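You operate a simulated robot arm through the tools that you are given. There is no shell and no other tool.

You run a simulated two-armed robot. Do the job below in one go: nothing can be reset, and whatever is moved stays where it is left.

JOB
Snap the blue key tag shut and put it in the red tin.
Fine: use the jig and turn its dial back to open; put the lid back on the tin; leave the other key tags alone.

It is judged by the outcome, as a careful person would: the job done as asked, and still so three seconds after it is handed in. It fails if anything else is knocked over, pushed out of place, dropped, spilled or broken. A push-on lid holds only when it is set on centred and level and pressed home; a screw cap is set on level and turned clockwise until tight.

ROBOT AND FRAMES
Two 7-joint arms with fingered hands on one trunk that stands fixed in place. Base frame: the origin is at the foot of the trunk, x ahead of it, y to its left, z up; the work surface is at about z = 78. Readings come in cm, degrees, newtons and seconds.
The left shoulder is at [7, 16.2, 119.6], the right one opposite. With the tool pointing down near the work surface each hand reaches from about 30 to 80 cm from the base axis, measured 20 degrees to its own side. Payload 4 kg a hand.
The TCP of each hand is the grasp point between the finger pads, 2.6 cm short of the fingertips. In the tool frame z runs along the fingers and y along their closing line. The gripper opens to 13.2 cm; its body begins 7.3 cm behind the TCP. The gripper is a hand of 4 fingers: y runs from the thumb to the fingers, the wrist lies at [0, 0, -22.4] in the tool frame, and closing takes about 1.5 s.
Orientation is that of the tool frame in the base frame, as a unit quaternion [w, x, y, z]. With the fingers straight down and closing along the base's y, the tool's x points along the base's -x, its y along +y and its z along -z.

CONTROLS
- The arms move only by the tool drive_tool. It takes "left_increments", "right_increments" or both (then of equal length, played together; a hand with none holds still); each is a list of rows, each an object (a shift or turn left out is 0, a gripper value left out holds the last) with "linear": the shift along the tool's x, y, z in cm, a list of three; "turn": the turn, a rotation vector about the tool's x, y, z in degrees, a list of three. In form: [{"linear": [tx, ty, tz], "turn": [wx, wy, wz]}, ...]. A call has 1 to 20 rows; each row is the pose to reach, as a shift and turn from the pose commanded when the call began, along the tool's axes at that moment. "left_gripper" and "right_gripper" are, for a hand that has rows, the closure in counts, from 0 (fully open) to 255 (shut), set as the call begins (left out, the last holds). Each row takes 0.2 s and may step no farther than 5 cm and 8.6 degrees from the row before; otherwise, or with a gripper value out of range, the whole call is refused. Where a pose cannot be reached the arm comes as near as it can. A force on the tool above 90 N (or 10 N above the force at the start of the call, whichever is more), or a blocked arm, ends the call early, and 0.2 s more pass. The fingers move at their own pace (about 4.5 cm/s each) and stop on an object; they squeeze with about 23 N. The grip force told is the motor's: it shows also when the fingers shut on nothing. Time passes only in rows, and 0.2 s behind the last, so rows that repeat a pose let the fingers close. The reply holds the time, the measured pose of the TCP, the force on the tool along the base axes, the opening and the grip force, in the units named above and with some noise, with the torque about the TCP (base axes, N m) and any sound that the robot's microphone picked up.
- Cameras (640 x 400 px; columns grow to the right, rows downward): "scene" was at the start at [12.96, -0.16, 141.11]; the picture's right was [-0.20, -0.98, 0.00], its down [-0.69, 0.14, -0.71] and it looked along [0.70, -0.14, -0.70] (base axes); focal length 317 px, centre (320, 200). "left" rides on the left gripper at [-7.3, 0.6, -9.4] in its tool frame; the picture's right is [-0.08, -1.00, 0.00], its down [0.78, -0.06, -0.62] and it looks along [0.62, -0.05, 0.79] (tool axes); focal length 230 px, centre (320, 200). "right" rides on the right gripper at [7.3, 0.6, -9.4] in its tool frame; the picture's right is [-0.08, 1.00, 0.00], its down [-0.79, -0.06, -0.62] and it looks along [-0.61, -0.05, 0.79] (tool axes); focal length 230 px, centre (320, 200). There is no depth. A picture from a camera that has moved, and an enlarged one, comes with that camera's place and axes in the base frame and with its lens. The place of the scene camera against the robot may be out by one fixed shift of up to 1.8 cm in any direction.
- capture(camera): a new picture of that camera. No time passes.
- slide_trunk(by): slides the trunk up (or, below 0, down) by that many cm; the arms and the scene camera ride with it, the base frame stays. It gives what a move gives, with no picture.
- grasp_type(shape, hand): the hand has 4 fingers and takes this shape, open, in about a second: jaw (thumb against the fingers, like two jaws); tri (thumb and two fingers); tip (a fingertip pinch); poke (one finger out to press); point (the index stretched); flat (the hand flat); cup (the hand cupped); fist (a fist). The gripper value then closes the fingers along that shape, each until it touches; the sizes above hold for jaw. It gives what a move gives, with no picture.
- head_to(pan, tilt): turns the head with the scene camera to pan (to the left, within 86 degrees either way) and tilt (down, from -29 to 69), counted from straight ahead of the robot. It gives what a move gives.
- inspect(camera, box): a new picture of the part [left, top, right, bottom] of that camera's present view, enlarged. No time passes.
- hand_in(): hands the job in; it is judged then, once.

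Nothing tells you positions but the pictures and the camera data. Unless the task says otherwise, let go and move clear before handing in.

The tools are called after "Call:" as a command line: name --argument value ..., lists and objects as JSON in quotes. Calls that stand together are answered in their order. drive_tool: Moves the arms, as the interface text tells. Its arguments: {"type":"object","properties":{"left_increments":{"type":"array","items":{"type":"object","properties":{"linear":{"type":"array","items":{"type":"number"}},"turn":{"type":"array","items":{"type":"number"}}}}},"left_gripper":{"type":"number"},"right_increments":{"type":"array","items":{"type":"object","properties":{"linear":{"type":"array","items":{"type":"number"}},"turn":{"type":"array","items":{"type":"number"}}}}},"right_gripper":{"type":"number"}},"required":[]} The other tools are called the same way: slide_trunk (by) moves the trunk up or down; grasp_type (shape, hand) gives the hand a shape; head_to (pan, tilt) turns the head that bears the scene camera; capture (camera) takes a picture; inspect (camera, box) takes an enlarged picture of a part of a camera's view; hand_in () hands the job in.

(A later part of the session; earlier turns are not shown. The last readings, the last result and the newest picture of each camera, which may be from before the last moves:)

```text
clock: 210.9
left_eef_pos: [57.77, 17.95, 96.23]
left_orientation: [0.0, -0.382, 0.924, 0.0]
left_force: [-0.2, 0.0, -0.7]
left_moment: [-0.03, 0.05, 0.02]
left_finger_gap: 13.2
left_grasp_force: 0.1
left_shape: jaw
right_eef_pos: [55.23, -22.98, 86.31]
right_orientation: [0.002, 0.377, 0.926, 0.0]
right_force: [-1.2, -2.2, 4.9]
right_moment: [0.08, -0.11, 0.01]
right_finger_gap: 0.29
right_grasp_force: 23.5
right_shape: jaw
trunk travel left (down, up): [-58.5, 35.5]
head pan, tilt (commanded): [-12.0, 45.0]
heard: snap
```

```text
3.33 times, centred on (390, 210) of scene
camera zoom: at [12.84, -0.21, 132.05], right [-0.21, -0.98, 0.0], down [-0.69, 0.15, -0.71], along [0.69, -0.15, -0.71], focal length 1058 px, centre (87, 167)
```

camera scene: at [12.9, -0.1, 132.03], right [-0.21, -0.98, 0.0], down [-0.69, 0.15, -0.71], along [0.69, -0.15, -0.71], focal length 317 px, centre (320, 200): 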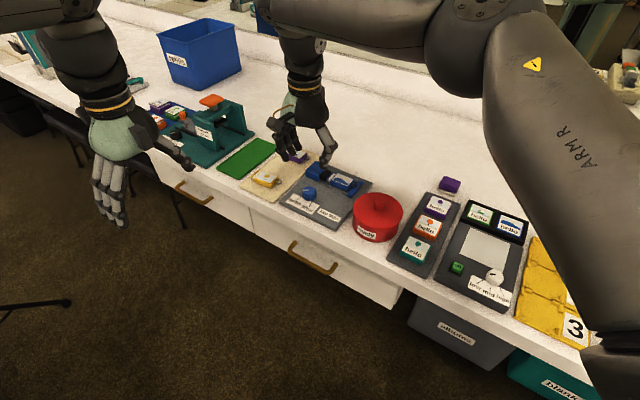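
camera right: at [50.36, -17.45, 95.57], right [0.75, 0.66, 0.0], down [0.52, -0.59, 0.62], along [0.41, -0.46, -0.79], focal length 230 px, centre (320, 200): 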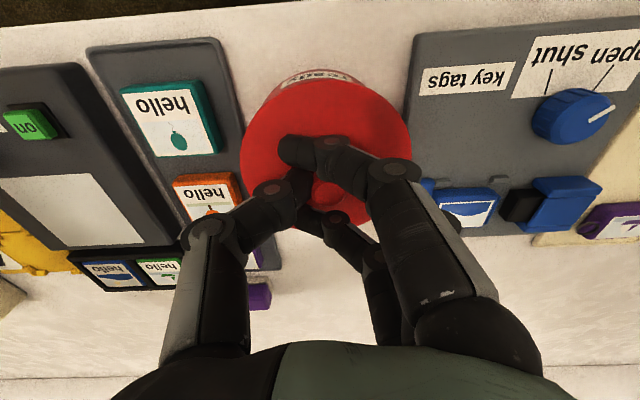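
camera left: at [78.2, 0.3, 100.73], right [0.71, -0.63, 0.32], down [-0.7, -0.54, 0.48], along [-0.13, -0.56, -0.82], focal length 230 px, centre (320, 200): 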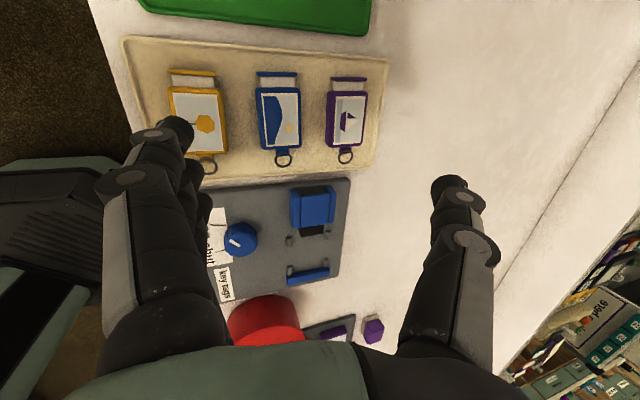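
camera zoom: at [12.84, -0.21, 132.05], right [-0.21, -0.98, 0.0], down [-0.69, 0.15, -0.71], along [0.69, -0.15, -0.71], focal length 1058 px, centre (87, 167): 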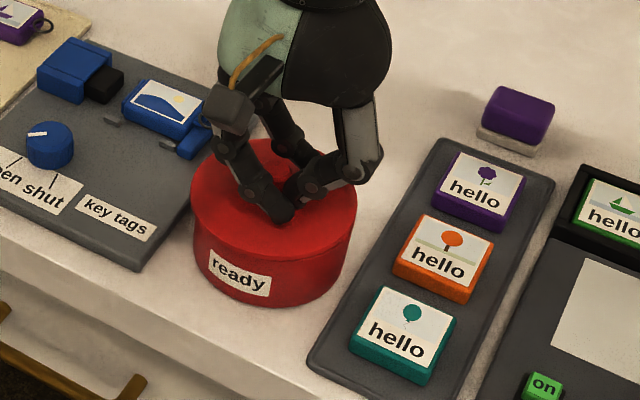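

I heard a "snap", which may be the lid coming free as the fingers gripped. I'll lift gently by 1 cm and look.

Call:
drive_tool --right_increments '[{"linear": [0, 0, -0.3]}, {"linear": [0, 0, -0.6]}, {"linear": [0, 0, -1]}]'

Call:
inspect --camera "scene" --box '[310, 150, 470, 270]'

Call:
capture --camera "right"

```text
clock: 211.7
left_eef_pos: [57.73, 17.89, 96.07]
left_orientation: [0.0, -0.383, 0.924, 0.001]
left_force: [-0.5, 0.5, 0.0]
left_moment: [0.03, -0.02, 0.01]
left_finger_gap: 13.18
left_grasp_force: 0.1
left_shape: jaw
right_eef_pos: [55.09, -22.94, 87.18]
right_orientation: [0.001, 0.378, 0.926, 0.0]
right_force: [-1.0, 0.7, -1.0]
right_moment: [0.0, 0.02, 0.01]
right_finger_gap: 0.21
right_grasp_force: 23.2
right_shape: jaw
trunk travel left (down, up): [-58.5, 35.5]
head pan, tilt (commanded): [-12.0, 45.0]
```

```text
3.33 times, centred on (390, 210) of scene
camera zoom: at [12.9, -0.19, 132.03], right [-0.21, -0.98, 0.0], down [-0.69, 0.15, -0.71], along [0.69, -0.15, -0.71], focal length 1058 px, centre (87, 167)
```

zoom: 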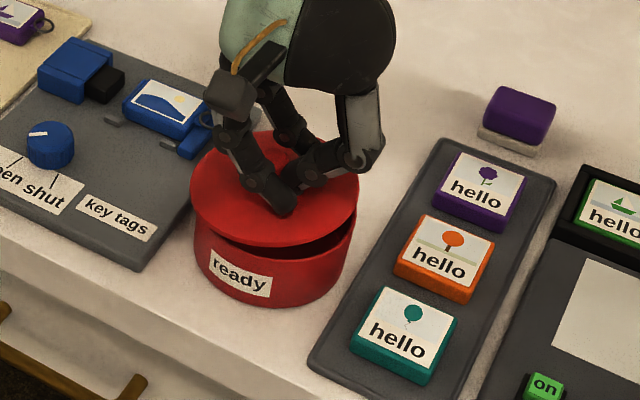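

```text
taken
camera right: at [50.34, -17.4, 96.52], right [0.75, 0.66, 0.0], down [0.52, -0.59, 0.62], along [0.41, -0.46, -0.79], focal length 230 px, centre (320, 200)
```

right: 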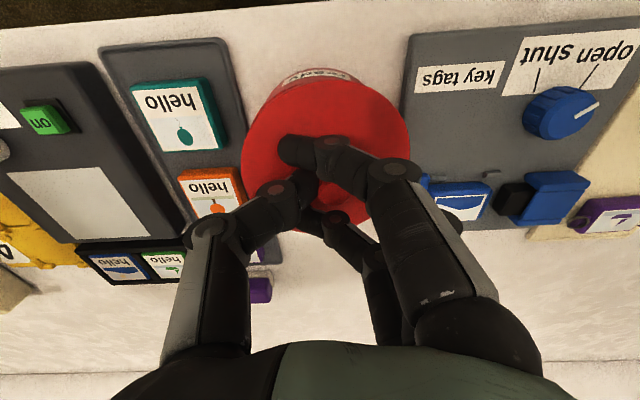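

The lid came off cleanly and the tin hasn't moved. I'll raise the lid and carry it to the bare bench at about (69.5,-33.5).

Call:
drive_tool --right_increments '[{"linear": [0, 0, -2.5]}, {"linear": [0, 0, -6]}, {"linear": [0, 0, -9]}, {"linear": [-4.3, 0.7, -9]}, {"linear": [-8.8, 1.3, -9]}, {"linear": [-13.2, 2, -9]}, {"linear": [-17.6, 2.6, -9]}]'

Call:
capture --camera "right"

Call:
capture --camera "scene"

```text
clock: 213.3
left_eef_pos: [57.74, 17.93, 96.04]
left_orientation: [-0.001, -0.383, 0.924, 0.0]
left_force: [0.3, -0.2, -0.8]
left_moment: [-0.07, 0.03, 0.0]
left_finger_gap: 13.2
left_grasp_force: 0.1
left_shape: jaw
right_eef_pos: [69.26, -33.09, 96.07]
right_orientation: [0.001, 0.376, 0.927, -0.001]
right_force: [0.5, -0.6, 0.3]
right_moment: [0.03, 0.01, -0.01]
right_finger_gap: 0.18
right_grasp_force: 22.6
right_shape: jaw
right hand out of reach, approached as far as the arm can: row 7
trunk travel left (down, up): [-58.5, 35.5]
head pan, tilt (commanded): [-12.0, 45.0]
```

```text
taken
camera right: at [64.43, -27.57, 105.38], right [0.75, 0.66, 0.0], down [0.52, -0.59, 0.62], along [0.41, -0.46, -0.79], focal length 230 px, centre (320, 200)
```

right: 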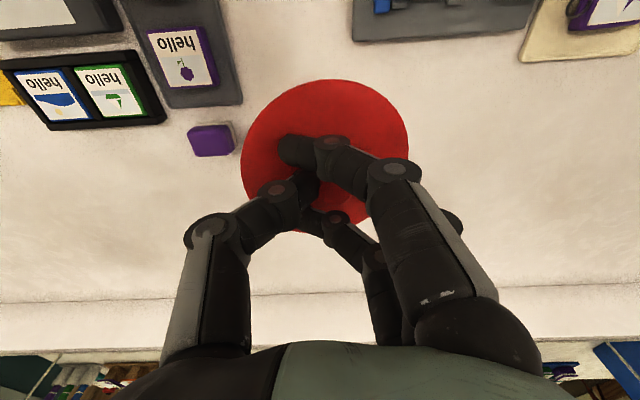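

```text
taken
camera scene: at [13.16, -0.1, 132.01], right [-0.21, -0.98, 0.0], down [-0.69, 0.15, -0.71], along [0.69, -0.15, -0.71], focal length 317 px, centre (320, 200)
```

scene: 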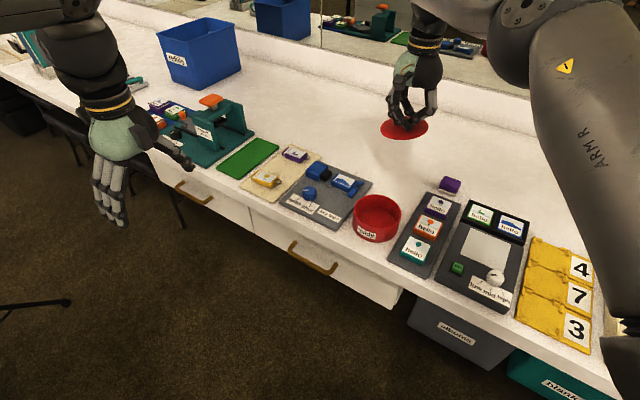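

The lid hangs level over bare bench. I'll lower it slowly.

Call:
drive_tool --right_increments '[{"linear": [0, 0, 4.5]}, {"linear": [0, 0, 9]}, {"linear": [0, 0, 11.5]}]'

Call:
drive_tool --right_increments '[{"linear": [0, 0, 0.5]}, {"linear": [0, 0, 1]}]'

Call:
inspect --camera "scene" --box '[350, 80, 470, 170]'

```text
clock: 214.1
left_eef_pos: [57.67, 17.85, 96.15]
left_orientation: [0.0, -0.383, 0.924, 0.0]
left_force: [-0.4, -0.1, 0.4]
left_moment: [0.01, -0.04, -0.02]
left_finger_gap: 13.18
left_grasp_force: 0.0
left_shape: jaw
right_eef_pos: [69.05, -33.38, 84.66]
right_orientation: [0.001, 0.378, 0.926, 0.0]
right_force: [0.7, 0.4, -0.5]
right_moment: [0.02, 0.01, 0.0]
right_finger_gap: 0.22
right_grasp_force: 23.7
right_shape: jaw
trunk travel left (down, up): [-58.5, 35.5]
head pan, tilt (commanded): [-12.0, 45.0]
```

```text
clock: 214.7
left_eef_pos: [57.81, 17.94, 96.15]
left_orientation: [0.0, -0.383, 0.924, 0.0]
left_force: [-0.1, -0.6, 0.4]
left_moment: [-0.01, -0.02, -0.02]
left_finger_gap: 13.2
left_grasp_force: 0.0
left_shape: jaw
right_eef_pos: [69.14, -33.42, 83.77]
right_orientation: [-0.001, 0.378, 0.926, 0.0]
right_force: [0.4, -0.4, 0.6]
right_moment: [-0.02, 0.0, 0.01]
right_finger_gap: 0.21
right_grasp_force: 22.9
right_shape: jaw
trunk travel left (down, up): [-58.5, 35.5]
head pan, tilt (commanded): [-12.0, 45.0]
```

```text
4.44 times, centred on (410, 125) of scene
camera zoom: at [12.93, -0.21, 132.03], right [-0.21, -0.98, 0.0], down [-0.69, 0.15, -0.71], along [0.69, -0.15, -0.71], focal length 1411 px, centre (-80, 533)
```

zoom: 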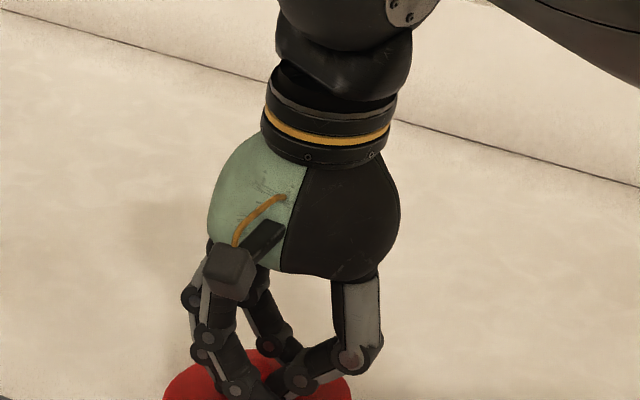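

Call:
drive_tool --right_increments '[{"linear": [0, 0, 0.4]}, {"linear": [0, 0, 0.8]}]'

Call:
drive_tool --right_increments '[{"linear": [0, 0, 0.3]}, {"linear": [0, 0, 0.5]}]'

Call:
inspect --camera "scene" --box '[350, 120, 470, 210]'

```text
clock: 215.3
left_eef_pos: [57.68, 17.83, 96.21]
left_orientation: [0.0, -0.383, 0.924, 0.001]
left_force: [-0.5, -0.4, -0.3]
left_moment: [-0.02, -0.03, 0.01]
left_finger_gap: 13.19
left_grasp_force: 0.1
left_shape: jaw
right_eef_pos: [69.12, -33.27, 82.93]
right_orientation: [-0.001, 0.378, 0.926, 0.0]
right_force: [-0.1, -0.2, -0.8]
right_moment: [0.02, -0.01, 0.0]
right_finger_gap: 0.18
right_grasp_force: 22.7
right_shape: jaw
trunk travel left (down, up): [-58.5, 35.5]
head pan, tilt (commanded): [-12.0, 45.0]
```

```text
clock: 215.9
left_eef_pos: [57.72, 17.94, 96.15]
left_orientation: [0.0, -0.383, 0.924, -0.001]
left_force: [0.3, 0.9, -0.6]
left_moment: [-0.03, -0.03, 0.01]
left_finger_gap: 13.21
left_grasp_force: 0.1
left_shape: jaw
right_eef_pos: [69.07, -33.33, 82.42]
right_orientation: [0.001, 0.378, 0.926, 0.0]
right_force: [-0.5, 0.0, 1.0]
right_moment: [0.0, -0.04, 0.0]
right_finger_gap: 0.21
right_grasp_force: 23.2
right_shape: jaw
trunk travel left (down, up): [-58.5, 35.5]
head pan, tilt (commanded): [-12.0, 45.0]
```

```text
4.44 times, centred on (410, 165) of scene
camera zoom: at [12.88, -0.2, 132.04], right [-0.21, -0.98, 0.0], down [-0.69, 0.15, -0.71], along [0.69, -0.15, -0.71], focal length 1411 px, centre (-80, 356)
```

zoom: 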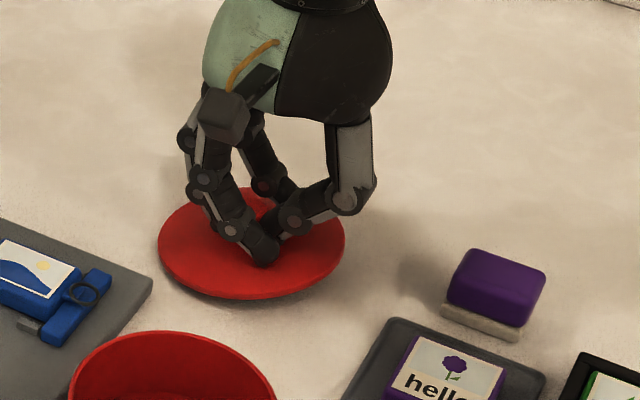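

Call:
drive_tool --right_increments '[{"linear": [0, 0, 0.25]}, {"linear": [0, 0, 0.4]}]'

Call:
drive_tool --right_increments '[{"linear": [0, 0, 0.2]}, {"linear": [0, 0, 0.3]}]'

```text
clock: 216.5
left_eef_pos: [57.67, 17.93, 96.18]
left_orientation: [0.0, -0.383, 0.924, 0.001]
left_force: [0.3, 0.7, 0.0]
left_moment: [-0.01, 0.01, 0.02]
left_finger_gap: 13.18
left_grasp_force: 0.1
left_shape: jaw
right_eef_pos: [69.0, -33.3, 82.24]
right_orientation: [0.002, 0.378, 0.926, 0.0]
right_force: [-0.4, -1.4, 5.5]
right_moment: [0.13, -0.15, 0.0]
right_finger_gap: 0.24
right_grasp_force: 23.1
right_shape: jaw
trunk travel left (down, up): [-58.5, 35.5]
head pan, tilt (commanded): [-12.0, 45.0]
```

```text
clock: 217.1
left_eef_pos: [57.59, 18.01, 96.25]
left_orientation: [-0.001, -0.382, 0.924, -0.001]
left_force: [-0.1, 0.3, -0.3]
left_moment: [-0.01, -0.01, 0.02]
left_finger_gap: 13.18
left_grasp_force: 0.1
left_shape: jaw
right_eef_pos: [69.02, -33.29, 81.95]
right_orientation: [0.001, 0.378, 0.926, 0.001]
right_force: [0.0, -2.5, 8.5]
right_moment: [0.27, -0.34, -0.06]
right_finger_gap: 0.25
right_grasp_force: 22.3
right_shape: jaw
trunk travel left (down, up): [-58.5, 35.5]
head pan, tilt (commanded): [-12.0, 45.0]
```

The lid is resting on the bench. I'll release the knob and lift off.

Call:
drive_tool --right_increments '[{"linear": [0, 0, -0.1]}, {"linear": [0, 0, -0.1]}, {"linear": [0, 0, -0.1]}, {"linear": [0, 0, -0.1]}, {"linear": [0, 0, -0.1]}, {"linear": [0, 0, -0.1]}]' --right_gripper 150

Call:
drive_tool --right_increments '[{"linear": [0, 0, -2]}, {"linear": [0, 0, -6]}, {"linear": [0, 0, -10]}]'

Call:
capture --camera "right"

Call:
inspect --camera "scene" --box '[310, 130, 470, 250]'

```text
clock: 218.5
left_eef_pos: [57.77, 18.01, 96.24]
left_orientation: [-0.001, -0.382, 0.924, 0.0]
left_force: [-0.5, -0.2, 0.2]
left_moment: [0.02, 0.01, -0.04]
left_finger_gap: 13.22
left_grasp_force: 0.0
left_shape: jaw
right_eef_pos: [69.07, -33.32, 81.93]
right_orientation: [-0.001, 0.379, 0.926, 0.0]
right_force: [0.3, 0.2, -0.4]
right_moment: [0.02, 0.04, 0.0]
right_finger_gap: 5.37
right_grasp_force: 0.0
right_shape: jaw
trunk travel left (down, up): [-58.5, 35.5]
head pan, tilt (commanded): [-12.0, 45.0]
```

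```text
clock: 219.3
left_eef_pos: [57.74, 18.01, 96.23]
left_orientation: [0.001, -0.383, 0.924, 0.0]
left_force: [-0.1, -0.9, 0.4]
left_moment: [-0.03, 0.02, 0.0]
left_finger_gap: 13.19
left_grasp_force: 0.0
left_shape: jaw
right_eef_pos: [68.95, -33.27, 91.75]
right_orientation: [0.001, 0.377, 0.926, 0.0]
right_force: [0.4, 0.5, -0.1]
right_moment: [-0.01, -0.02, -0.01]
right_finger_gap: 5.37
right_grasp_force: 0.0
right_shape: jaw
trunk travel left (down, up): [-58.5, 35.5]
head pan, tilt (commanded): [-12.0, 45.0]
```

```text
taken
camera right: at [64.16, -27.7, 101.17], right [0.75, 0.66, 0.0], down [0.52, -0.59, 0.62], along [0.41, -0.46, -0.79], focal length 230 px, centre (320, 200)
```

right: 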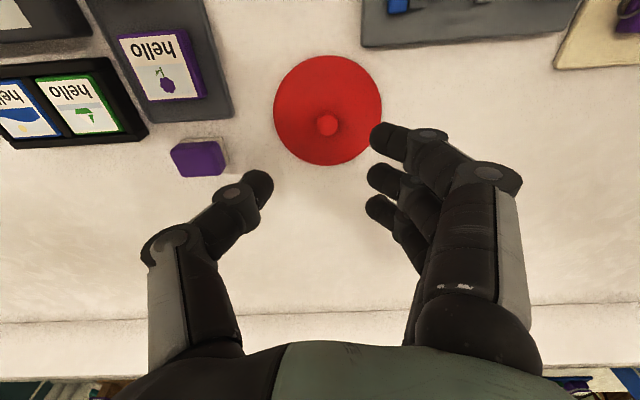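

```text
3.33 times, centred on (390, 190) of scene
camera zoom: at [12.82, -0.12, 132.04], right [-0.21, -0.98, 0.0], down [-0.69, 0.15, -0.71], along [0.69, -0.15, -0.71], focal length 1058 px, centre (87, 233)
```

zoom: 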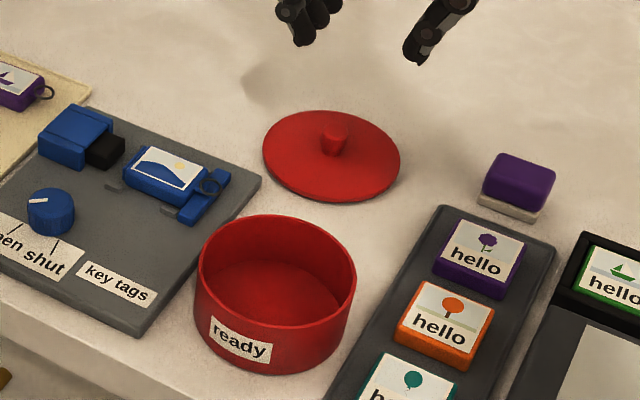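

The lid lies flat and the tin stands open and empty. Now back to the tag: pinch shape, hand straight down at yaw −135° over the nest.

Call:
grasp_type --shape "tip" --hand "right"

Call:
drive_tool --right_increments '[{"linear": [0.9, 0.9, -0.5], "turn": [0, 0, 8.25]}, {"linear": [1.8, 1.7, -1.2], "turn": [0, 0, 16.5]}, {"linear": [2.8, 2.6, -1.2], "turn": [0, 0, 24.7]}, {"linear": [3.7, 3.4, -1.2], "turn": [0, 0, 33]}, {"linear": [4.6, 4.3, -1.2], "turn": [0, 0, 41.2]}, {"linear": [5.5, 5.1, -1.2], "turn": [0, 0, 49.5]}, {"linear": [6.4, 6, -1.2], "turn": [0, 0, 57.7]}, {"linear": [7.3, 6.9, -1.2], "turn": [0, 0, 66]}, {"linear": [8.3, 7.7, -1.2], "turn": [0, 0, 74.2]}, {"linear": [9.2, 8.6, -1.2], "turn": [0, 0, 82.5]}, {"linear": [10.1, 9.4, -1.2], "turn": [0, 0, 90.7]}]' --right_gripper 158

Call:
capture --camera "right"

Call:
inspect --camera "right" --box '[240, 40, 432, 160]'

```text
clock: 220.2
left_eef_pos: [57.81, 17.98, 96.15]
left_orientation: [0.0, -0.383, 0.924, 0.0]
left_force: [0.6, 0.3, 0.4]
left_moment: [-0.01, -0.06, -0.02]
left_finger_gap: 13.21
left_grasp_force: 0.0
left_shape: jaw
right_eef_pos: [69.12, -33.21, 91.79]
right_orientation: [0.0, 0.378, 0.926, 0.0]
right_force: [0.1, 0.1, 0.7]
right_moment: [0.01, -0.01, 0.0]
right_finger_gap: 13.2
right_grasp_force: 0.1
right_shape: tip
trunk travel left (down, up): [-58.5, 35.5]
head pan, tilt (commanded): [-12.0, 45.0]
```

```text
clock: 222.6
left_eef_pos: [57.71, 17.91, 96.23]
left_orientation: [0.0, -0.383, 0.924, 0.0]
left_force: [0.1, -0.6, 0.1]
left_moment: [0.0, 0.02, 0.02]
left_finger_gap: 13.2
left_grasp_force: 0.0
left_shape: jaw
right_eef_pos: [68.36, -19.35, 93.11]
right_orientation: [0.0, 0.925, 0.381, 0.0]
right_force: [0.1, -0.2, 0.7]
right_moment: [0.01, -0.01, 0.03]
right_finger_gap: 5.09
right_grasp_force: 0.2
right_shape: tip
trunk travel left (down, up): [-58.5, 35.5]
head pan, tilt (commanded): [-12.0, 45.0]
```

```text
taken
camera right: at [74.02, -14.72, 102.35], right [0.65, -0.76, 0.0], down [-0.6, -0.51, 0.62], along [-0.47, -0.4, -0.79], focal length 230 px, centre (320, 200)
```

right: 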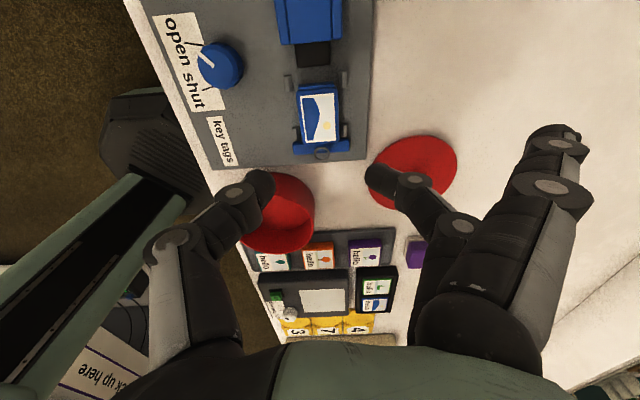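

```text
3.33 times, centred on (336, 100) of right
camera zoom: at [74.02, -14.72, 102.35], right [0.65, -0.76, 0.0], down [-0.6, -0.51, 0.62], along [-0.47, -0.4, -0.79], focal length 767 px, centre (267, 533)
```

zoom: 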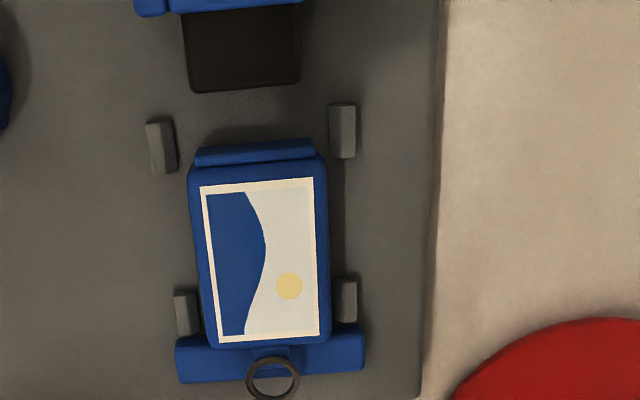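

The tag's cap is flush now, with its centre at (68.35,-19.38). I'll grip it just past centre to stay clear of the guides, and lower over it.

Call:
drive_tool --right_increments '[{"linear": [0.4, 0, 3.5]}, {"linear": [0.4, 0, 7]}, {"linear": [0.4, 0, 9]}]'

Call:
capture --camera "right"

Call:
inspect --camera "right" --box '[240, 80, 400, 180]'

```text
clock: 223.4
left_eef_pos: [57.78, 17.91, 96.22]
left_orientation: [0.0, -0.383, 0.924, 0.0]
left_force: [0.5, 0.2, -0.1]
left_moment: [0.0, 0.05, -0.01]
left_finger_gap: 13.21
left_grasp_force: 0.1
left_shape: jaw
right_eef_pos: [68.55, -19.18, 84.1]
right_orientation: [0.001, 0.924, 0.382, 0.0]
right_force: [-0.9, -0.2, -0.8]
right_moment: [-0.01, -0.01, -0.02]
right_finger_gap: 5.04
right_grasp_force: 0.1
right_shape: tip
trunk travel left (down, up): [-58.5, 35.5]
head pan, tilt (commanded): [-12.0, 45.0]
```

```text
taken
camera right: at [74.28, -14.39, 93.36], right [0.65, -0.76, 0.0], down [-0.6, -0.51, 0.62], along [-0.47, -0.4, -0.79], focal length 230 px, centre (320, 200)
```

right: 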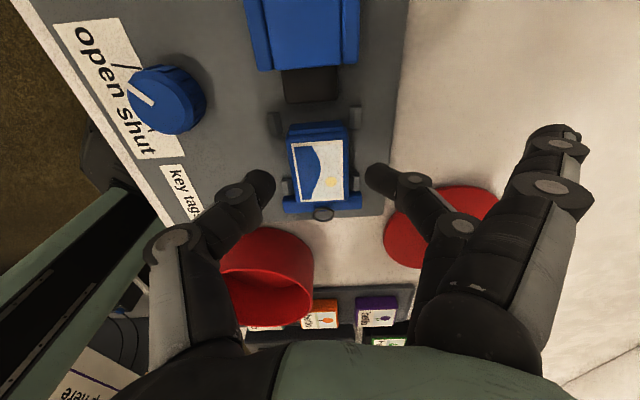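

```text
4.00 times, centred on (320, 130) of right
camera zoom: at [74.28, -14.39, 93.36], right [0.65, -0.76, 0.0], down [-0.6, -0.51, 0.62], along [-0.47, -0.4, -0.79], focal length 920 px, centre (320, 480)
```

zoom: 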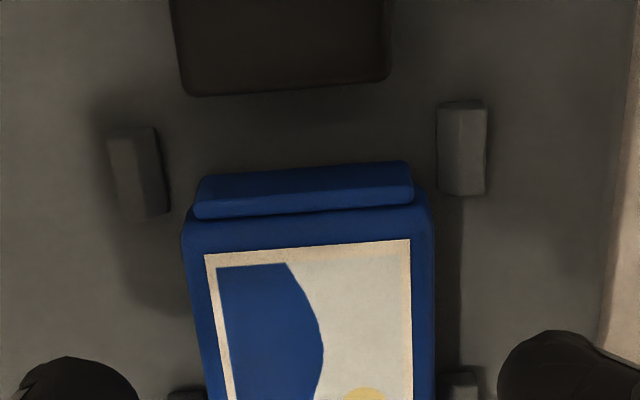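

Call:
drive_tool --right_increments '[{"linear": [0, 0, 1.1]}, {"linear": [0, 0, 1.9]}]'

Call:
drive_tool --right_increments '[{"linear": [0, 0, 0.15]}, {"linear": [0, 0, 0.15]}]'

Call:
inspect --camera "right" --box '[240, 110, 400, 210]'

```text
clock: 224.0
left_eef_pos: [57.81, 17.94, 96.21]
left_orientation: [0.0, -0.383, 0.924, 0.0]
left_force: [-0.6, -1.1, -0.5]
left_moment: [0.03, -0.01, 0.0]
left_finger_gap: 13.19
left_grasp_force: 0.0
left_shape: jaw
right_eef_pos: [68.7, -19.09, 82.17]
right_orientation: [0.001, 0.924, 0.382, -0.001]
right_force: [0.1, 0.0, 0.1]
right_moment: [-0.02, 0.0, -0.03]
right_finger_gap: 5.1
right_grasp_force: 0.1
right_shape: tip
trunk travel left (down, up): [-58.5, 35.5]
head pan, tilt (commanded): [-12.0, 45.0]
```

```text
clock: 224.6
left_eef_pos: [57.69, 17.92, 96.2]
left_orientation: [-0.001, -0.383, 0.924, -0.001]
left_force: [0.9, 0.1, 0.0]
left_moment: [0.02, 0.04, -0.03]
left_finger_gap: 13.21
left_grasp_force: 0.1
left_shape: jaw
right_eef_pos: [68.72, -19.06, 81.91]
right_orientation: [0.0, 0.924, 0.382, 0.001]
right_force: [-0.2, 0.5, -0.1]
right_moment: [0.03, 0.01, 0.02]
right_finger_gap: 5.07
right_grasp_force: 0.0
right_shape: tip
trunk travel left (down, up): [-58.5, 35.5]
head pan, tilt (commanded): [-12.0, 45.0]
```

```text
4.00 times, centred on (320, 160) of right
camera zoom: at [74.29, -14.4, 91.27], right [0.65, -0.76, 0.0], down [-0.6, -0.51, 0.62], along [-0.47, -0.4, -0.79], focal length 920 px, centre (320, 360)
```

zoom: 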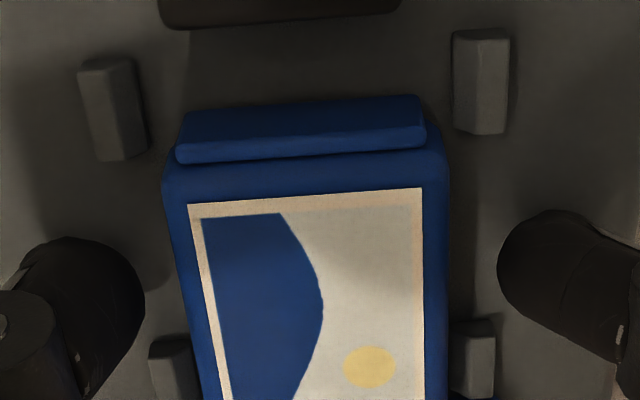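

Call:
drive_tool --right_increments '[{"linear": [0, 0, 0]}, {"linear": [0, 0, 0]}, {"linear": [0, 0, 0]}, {"linear": [0, 0, 0]}, {"linear": [0, 0, 0]}, {"linear": [0, 0, 0]}]' --right_gripper 205

Call:
drive_tool --right_increments '[{"linear": [0, 0, -0.5]}, {"linear": [0, 0, -2]}, {"linear": [0, 0, -5]}, {"linear": [0, 0, -8.5]}]'

Call:
capture --camera "right"

Call:
inspect --camera "scene" --box '[290, 130, 410, 220]'

```text
clock: 226.0
left_eef_pos: [57.75, 17.95, 96.07]
left_orientation: [0.001, -0.383, 0.924, 0.001]
left_force: [-0.3, -0.3, 0.6]
left_moment: [0.02, 0.0, 0.0]
left_finger_gap: 13.2
left_grasp_force: 0.2
left_shape: jaw
right_eef_pos: [68.61, -19.11, 81.96]
right_orientation: [0.0, 0.924, 0.383, 0.0]
right_force: [0.9, -0.2, -0.9]
right_moment: [0.0, -0.01, 0.02]
right_finger_gap: 3.18
right_grasp_force: 23.7
right_shape: tip
trunk travel left (down, up): [-58.5, 35.5]
head pan, tilt (commanded): [-12.0, 45.0]
```

```text
clock: 227.0
left_eef_pos: [57.74, 18.0, 96.32]
left_orientation: [0.0, -0.383, 0.924, -0.001]
left_force: [-0.4, 0.8, 0.1]
left_moment: [-0.01, -0.01, 0.02]
left_finger_gap: 13.2
left_grasp_force: 0.0
left_shape: jaw
right_eef_pos: [68.68, -19.21, 90.57]
right_orientation: [0.001, 0.924, 0.381, 0.001]
right_force: [-0.5, -0.2, -0.6]
right_moment: [0.01, -0.01, 0.02]
right_finger_gap: 3.19
right_grasp_force: 23.4
right_shape: tip
trunk travel left (down, up): [-58.5, 35.5]
head pan, tilt (commanded): [-12.0, 45.0]
```

```text
taken
camera right: at [74.18, -14.5, 99.95], right [0.65, -0.76, 0.0], down [-0.6, -0.51, 0.62], along [-0.47, -0.4, -0.79], focal length 230 px, centre (320, 200)
```

right: 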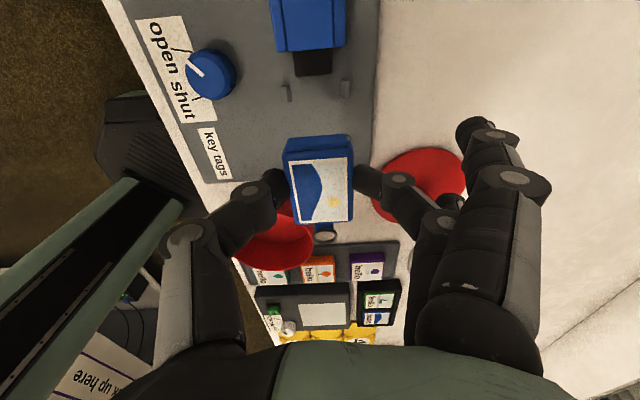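

```text
4.44 times, centred on (350, 175) of scene
camera zoom: at [12.81, -0.12, 132.04], right [-0.21, -0.98, 0.0], down [-0.69, 0.15, -0.71], along [0.69, -0.15, -0.71], focal length 1411 px, centre (187, 311)
```

zoom: 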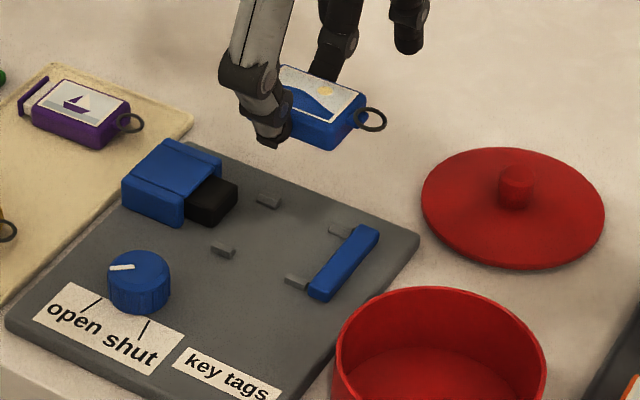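

The shut tag is lifted cleanly off the jig. I'll carry it over the tin.

Call:
drive_tool --right_increments '[{"linear": [-1, -0.8, -3.5]}, {"linear": [-4.4, -2.8, -4.4]}, {"linear": [-7.8, -4.8, -4.4]}, {"linear": [-11.1, -6.9, -4.4]}]'

Call:
capture --camera "right"

Call:
inspect --camera "right" --box '[200, 80, 440, 260]'

Call:
inspect --camera "scene" --box '[320, 130, 450, 250]'

```text
clock: 228.0
left_eef_pos: [57.6, 17.95, 96.32]
left_orientation: [-0.001, -0.382, 0.924, 0.0]
left_force: [0.3, 0.7, 0.6]
left_moment: [0.03, 0.02, -0.03]
left_finger_gap: 13.18
left_grasp_force: 0.0
left_shape: jaw
right_eef_pos: [64.41, -22.44, 97.27]
right_orientation: [0.0, 0.924, 0.382, 0.001]
right_force: [-0.6, 0.1, -1.0]
right_moment: [-0.02, -0.01, -0.01]
right_finger_gap: 3.17
right_grasp_force: 23.1
right_shape: tip
right hand out of reach, approached as far as the arm can: row 2, 3, 4
trunk travel left (down, up): [-58.5, 35.5]
head pan, tilt (commanded): [-12.0, 45.0]
```

```text
taken
camera right: at [69.98, -17.65, 106.59], right [0.65, -0.76, 0.0], down [-0.6, -0.51, 0.62], along [-0.47, -0.4, -0.79], focal length 230 px, centre (320, 200)
```

right: 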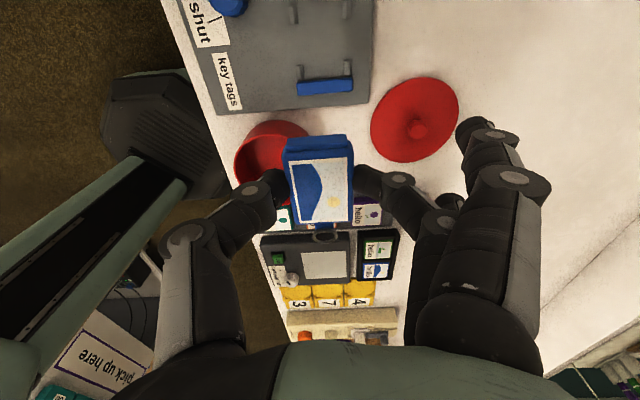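

```text
2.22 times, centred on (320, 170) of right
camera zoom: at [69.98, -17.65, 106.59], right [0.65, -0.76, 0.0], down [-0.6, -0.51, 0.62], along [-0.47, -0.4, -0.79], focal length 511 px, centre (320, 267)
```

zoom: 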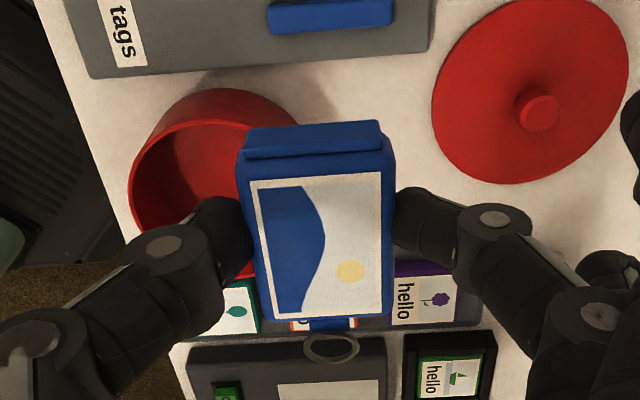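

```text
3.33 times, centred on (385, 190) of scene
camera zoom: at [12.79, -0.24, 132.04], right [-0.21, -0.98, 0.0], down [-0.69, 0.15, -0.71], along [0.69, -0.15, -0.71], focal length 1058 px, centre (103, 233)
```

zoom: 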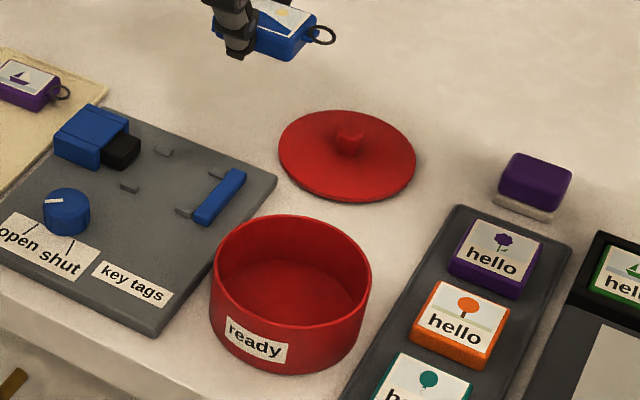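

At this yaw the arm can't fold in as close as the tin, but nearer −45° it could. I'll rotate the hand toward −85° while moving in, which also keeps the spare fingers over bare bench.

Call:
drive_tool --right_increments '[{"turn": [0, 0, -8.3]}, {"turn": [0, 0, -16.6]}, {"linear": [-1, -1, 0], "turn": [0, 0, -25]}, {"linear": [-2.3, -2.6, 0.5], "turn": [0, 0, -33.3]}, {"linear": [-3.6, -4.2, 1], "turn": [0, 0, -41.6]}, {"linear": [-5, -5.6, 1.5], "turn": [0, 0, -50]}, {"linear": [-6.15, -6.86, 2], "turn": [0, 0, -50]}]'

Call:
capture --camera "right"

Call:
inspect --camera "scene" --box '[320, 130, 450, 250]'

```text
clock: 229.6
left_eef_pos: [57.71, 17.84, 96.2]
left_orientation: [0.0, -0.382, 0.924, 0.0]
left_force: [-0.4, -0.2, 0.1]
left_moment: [0.03, -0.01, 0.02]
left_finger_gap: 13.21
left_grasp_force: 0.1
left_shape: jaw
right_eef_pos: [55.41, -22.02, 94.81]
right_orientation: [0.0, 0.676, 0.737, 0.001]
right_force: [0.1, 0.2, -0.2]
right_moment: [0.01, 0.03, 0.0]
right_finger_gap: 3.18
right_grasp_force: 23.1
right_shape: tip
trunk travel left (down, up): [-58.5, 35.5]
head pan, tilt (commanded): [-12.0, 45.0]
```

```text
taken
camera right: at [55.35, -14.66, 104.14], right [1.0, 0.01, 0.0], down [0.01, -0.79, 0.62], along [0.01, -0.62, -0.79], focal length 230 px, centre (320, 200)
```

right: 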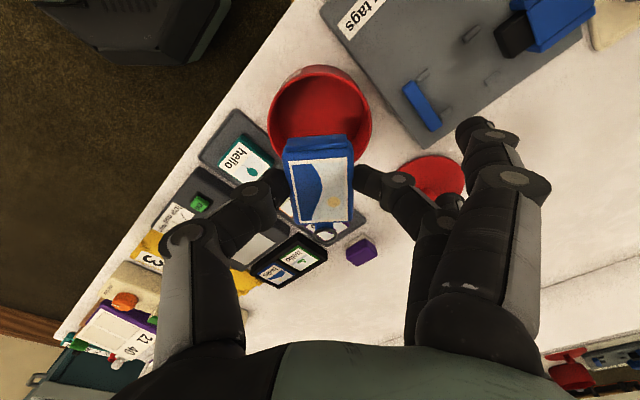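

```text
3.33 times, centred on (385, 190) of scene
camera zoom: at [12.88, -0.24, 132.04], right [-0.21, -0.98, 0.0], down [-0.69, 0.15, -0.71], along [0.69, -0.15, -0.71], focal length 1058 px, centre (103, 233)
```

zoom: 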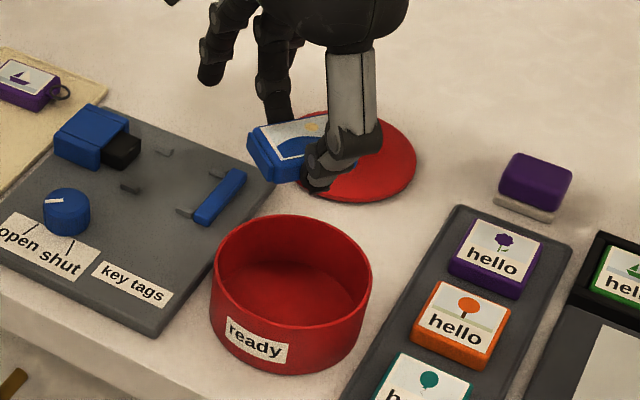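

Call:
inspect --camera "right" --box '[240, 50, 400, 150]'

```text
4.00 times, centred on (320, 100) of right
camera zoom: at [55.35, -14.66, 104.14], right [1.0, 0.01, 0.0], down [0.01, -0.79, 0.62], along [0.01, -0.62, -0.79], focal length 920 px, centre (320, 600)
```

zoom: 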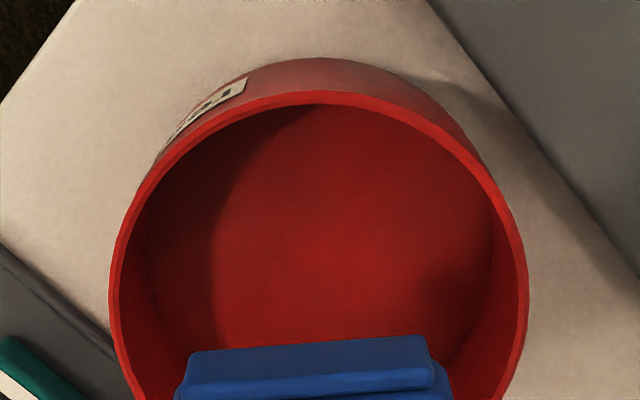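

The tin's centre is (55.35,-22.95), rim about z=83 and inner radius about 4.7. I'll lower the tag into the tin, stopping where the finger joints still clear the rim.

Call:
drive_tool --right_increments '[{"linear": [-0.1, -0.1, 3]}, {"linear": [-0.22, -0.14, 6]}, {"linear": [-0.22, -0.14, 8.2]}]'

Call:
capture --camera "right"

Call:
inspect --camera "scene" --box '[330, 150, 430, 250]'

```text
clock: 230.4
left_eef_pos: [57.7, 17.86, 96.28]
left_orientation: [0.0, -0.383, 0.924, 0.0]
left_force: [-0.2, 0.0, -0.6]
left_moment: [0.03, 0.01, 0.02]
left_finger_gap: 13.22
left_grasp_force: 0.0
left_shape: jaw
right_eef_pos: [55.3, -22.13, 86.58]
right_orientation: [0.0, 0.676, 0.737, 0.0]
right_force: [0.2, 0.0, 0.3]
right_moment: [-0.03, 0.01, -0.01]
right_finger_gap: 3.18
right_grasp_force: 23.2
right_shape: tip
trunk travel left (down, up): [-58.5, 35.5]
head pan, tilt (commanded): [-12.0, 45.0]
```

```text
taken
camera right: at [55.27, -14.82, 95.85], right [1.0, 0.01, 0.0], down [0.01, -0.79, 0.62], along [0.01, -0.62, -0.79], focal length 230 px, centre (320, 200)
```

right: 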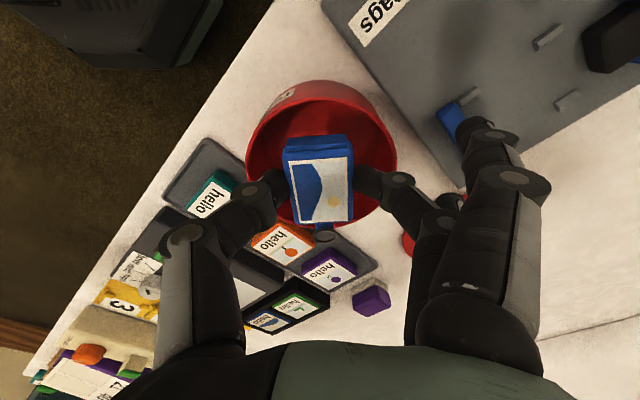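

```text
4.00 times, centred on (380, 200) of scene
camera zoom: at [12.95, -0.22, 132.03], right [-0.21, -0.98, 0.0], down [-0.69, 0.15, -0.71], along [0.69, -0.15, -0.71], focal length 1270 px, centre (80, 200)
```

zoom: 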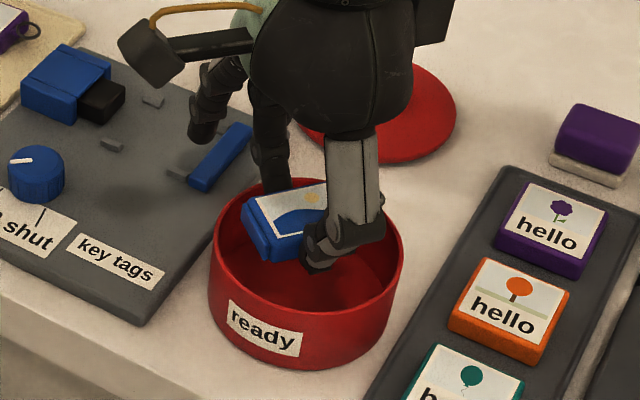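

Call:
drive_tool --right_increments '[{"linear": [0, 0, 0.8]}, {"linear": [0, 0, 1.5]}, {"linear": [0, 0, 2.1]}]'

Call:
capture --camera "right"

Call:
inspect --camera "right" --box '[220, 80, 420, 230]'

Call:
inspect --camera "scene" --box '[330, 150, 430, 250]'

```text
clock: 231.2
left_eef_pos: [57.66, 17.93, 96.23]
left_orientation: [0.0, -0.382, 0.924, -0.001]
left_force: [0.3, 0.5, -0.4]
left_moment: [0.01, -0.01, 0.02]
left_finger_gap: 13.19
left_grasp_force: 0.1
left_shape: jaw
right_eef_pos: [55.37, -22.08, 84.42]
right_orientation: [0.0, 0.676, 0.737, 0.0]
right_force: [-0.2, 0.2, -0.1]
right_moment: [-0.01, -0.05, -0.01]
right_finger_gap: 3.18
right_grasp_force: 23.2
right_shape: tip
trunk travel left (down, up): [-58.5, 35.5]
head pan, tilt (commanded): [-12.0, 45.0]
```

```text
taken
camera right: at [55.27, -14.79, 93.85], right [1.0, 0.01, 0.0], down [0.01, -0.79, 0.62], along [0.01, -0.62, -0.79], focal length 230 px, centre (320, 200)
```

right: 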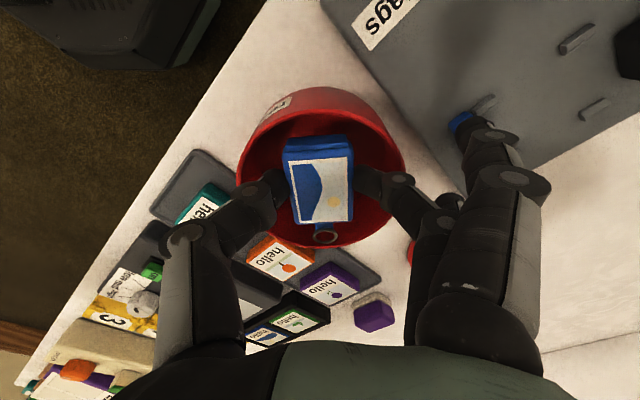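

```text
2.67 times, centred on (320, 155) of right
camera zoom: at [55.27, -14.79, 93.85], right [1.0, 0.01, 0.0], down [0.01, -0.79, 0.62], along [0.01, -0.62, -0.79], focal length 614 px, centre (320, 320)
```

zoom: 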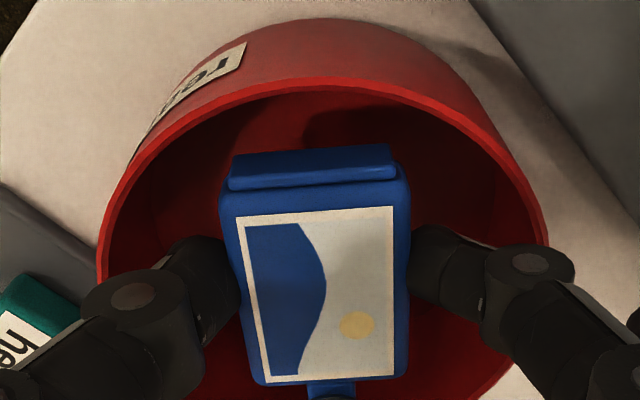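

```text
4.00 times, centred on (380, 200) of scene
camera zoom: at [12.92, -0.21, 132.03], right [-0.21, -0.98, 0.0], down [-0.69, 0.15, -0.71], along [0.69, -0.15, -0.71], focal length 1270 px, centre (80, 200)
```

zoom: 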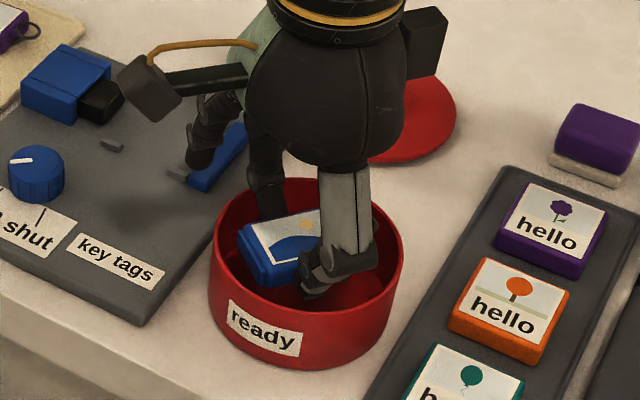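

The tag is inside the tin below its rim, and the finger joints are just above the rim. I'll release it here so it drops the last couple of centimetres onto the floor of the tin.

Call:
drive_tool --right_increments '[{"linear": [0, 0, 0]}, {"linear": [0, 0, 0]}, {"linear": [0, 0, 0]}, {"linear": [0, 0, 0]}]' --right_gripper 176

Call:
capture --camera "right"

```text
clock: 232.2
left_eef_pos: [57.66, 17.88, 96.19]
left_orientation: [-0.001, -0.383, 0.924, 0.0]
left_force: [0.5, 0.2, 1.1]
left_moment: [0.01, -0.01, 0.04]
left_finger_gap: 13.17
left_grasp_force: 0.1
left_shape: jaw
right_eef_pos: [55.31, -22.14, 84.5]
right_orientation: [0.0, 0.676, 0.737, 0.0]
right_force: [0.3, 0.0, -0.1]
right_moment: [0.01, 0.01, 0.02]
right_finger_gap: 4.04
right_grasp_force: 0.1
right_shape: tip
trunk travel left (down, up): [-58.5, 35.5]
head pan, tilt (commanded): [-12.0, 45.0]
```

```text
taken
camera right: at [55.26, -14.79, 93.86], right [1.0, 0.01, 0.0], down [0.01, -0.79, 0.62], along [0.01, -0.62, -0.79], focal length 230 px, centre (320, 200)
```

right: 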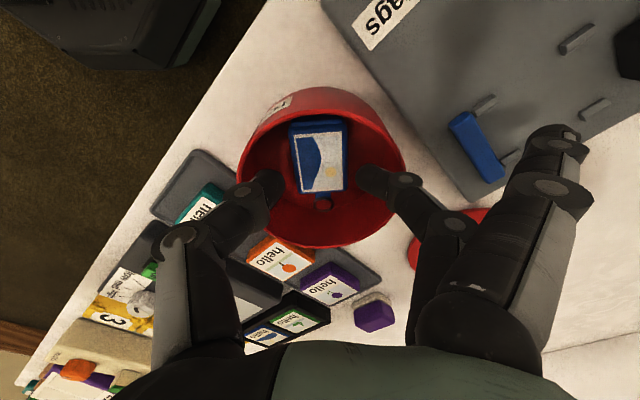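

The tag lies flat on the floor of the tin. I'll lift out and go back for the lid.

Call:
drive_tool --right_increments '[{"linear": [0, 0, -2]}, {"linear": [0, 0, -5]}, {"linear": [0, 0, -9]}, {"linear": [0, 0, -12]}]'

Call:
grasp_type --shape "jaw" --hand "right"

Call:
capture --camera "right"

Call:
inspect --camera "scene" --box '[310, 130, 470, 250]'

```text
clock: 233.2
left_eef_pos: [57.63, 17.93, 96.18]
left_orientation: [0.0, -0.382, 0.924, 0.0]
left_force: [0.4, -1.3, -0.7]
left_moment: [0.0, -0.01, 0.03]
left_finger_gap: 13.19
left_grasp_force: 0.0
left_shape: jaw
right_eef_pos: [55.15, -21.91, 96.77]
right_orientation: [0.0, 0.676, 0.737, 0.0]
right_force: [-0.5, -0.2, 0.8]
right_moment: [0.01, -0.03, 0.01]
right_finger_gap: 4.07
right_grasp_force: 0.1
right_shape: tip
trunk travel left (down, up): [-58.5, 35.5]
head pan, tilt (commanded): [-12.0, 45.0]
```

```text
clock: 234.1
left_eef_pos: [57.6, 17.99, 96.19]
left_orientation: [0.0, -0.382, 0.924, 0.0]
left_force: [-0.1, 0.6, -0.4]
left_moment: [0.02, 0.01, 0.01]
left_finger_gap: 13.17
left_grasp_force: 0.1
left_shape: jaw
right_eef_pos: [55.19, -22.0, 96.7]
right_orientation: [0.0, 0.676, 0.737, -0.001]
right_force: [-0.3, 0.7, -0.2]
right_moment: [-0.01, 0.02, -0.01]
right_finger_gap: 13.2
right_grasp_force: 0.0
right_shape: jaw
trunk travel left (down, up): [-58.5, 35.5]
head pan, tilt (commanded): [-12.0, 45.0]
```

```text
taken
camera right: at [55.18, -14.7, 105.97], right [1.0, 0.01, 0.0], down [0.01, -0.79, 0.62], along [0.01, -0.62, -0.79], focal length 230 px, centre (320, 200)
```

right: 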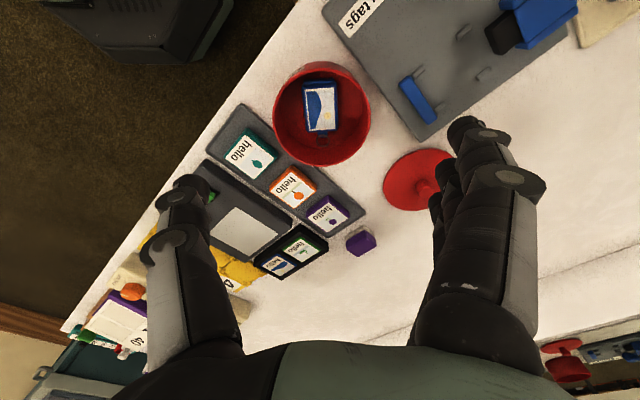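

```text
3.33 times, centred on (390, 190) of scene
camera zoom: at [12.9, -0.19, 132.03], right [-0.21, -0.98, 0.0], down [-0.69, 0.15, -0.71], along [0.69, -0.15, -0.71], focal length 1058 px, centre (87, 233)
```

zoom: 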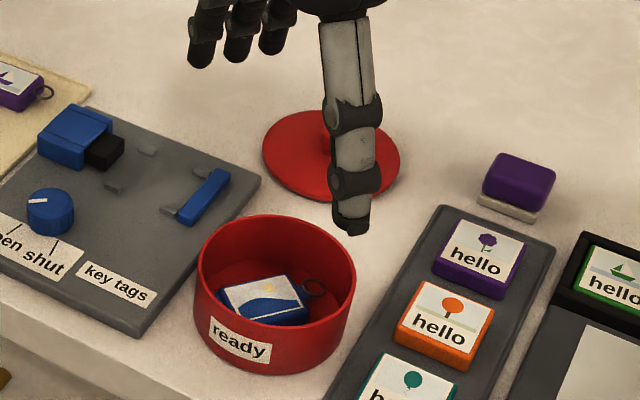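

The tag is lying in the tin. I'll measure the tin's rim exactly before fetching the lid.

Call:
inspect --camera "right" --box '[240, 40, 400, 190]'

Call:
inspect --camera "right" --box '[260, 50, 388, 130]'

```text
2.67 times, centred on (320, 115) of right
camera zoom: at [55.18, -14.7, 105.97], right [1.0, 0.01, 0.0], down [0.01, -0.79, 0.62], along [0.01, -0.62, -0.79], focal length 614 px, centre (320, 427)
```

zoom: 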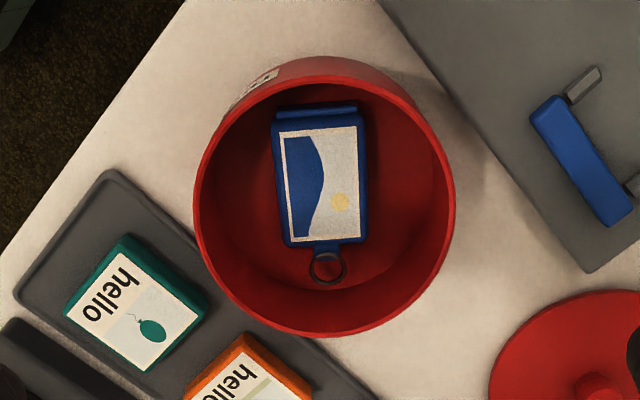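

```text
5.00 times, centred on (324, 90) of right
camera zoom: at [55.18, -14.7, 105.97], right [1.0, 0.01, 0.0], down [0.01, -0.79, 0.62], along [0.01, -0.62, -0.79], focal length 1150 px, centre (300, 750)
```

zoom: 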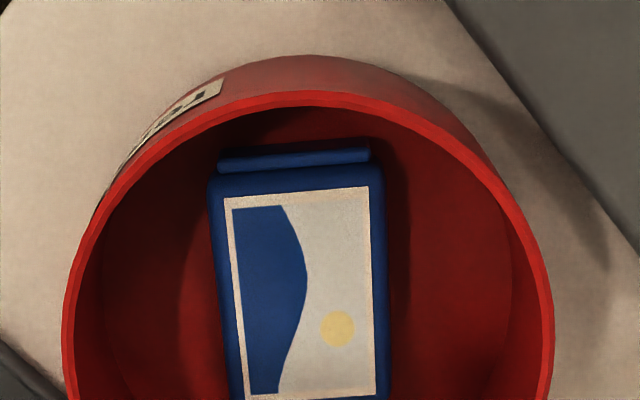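

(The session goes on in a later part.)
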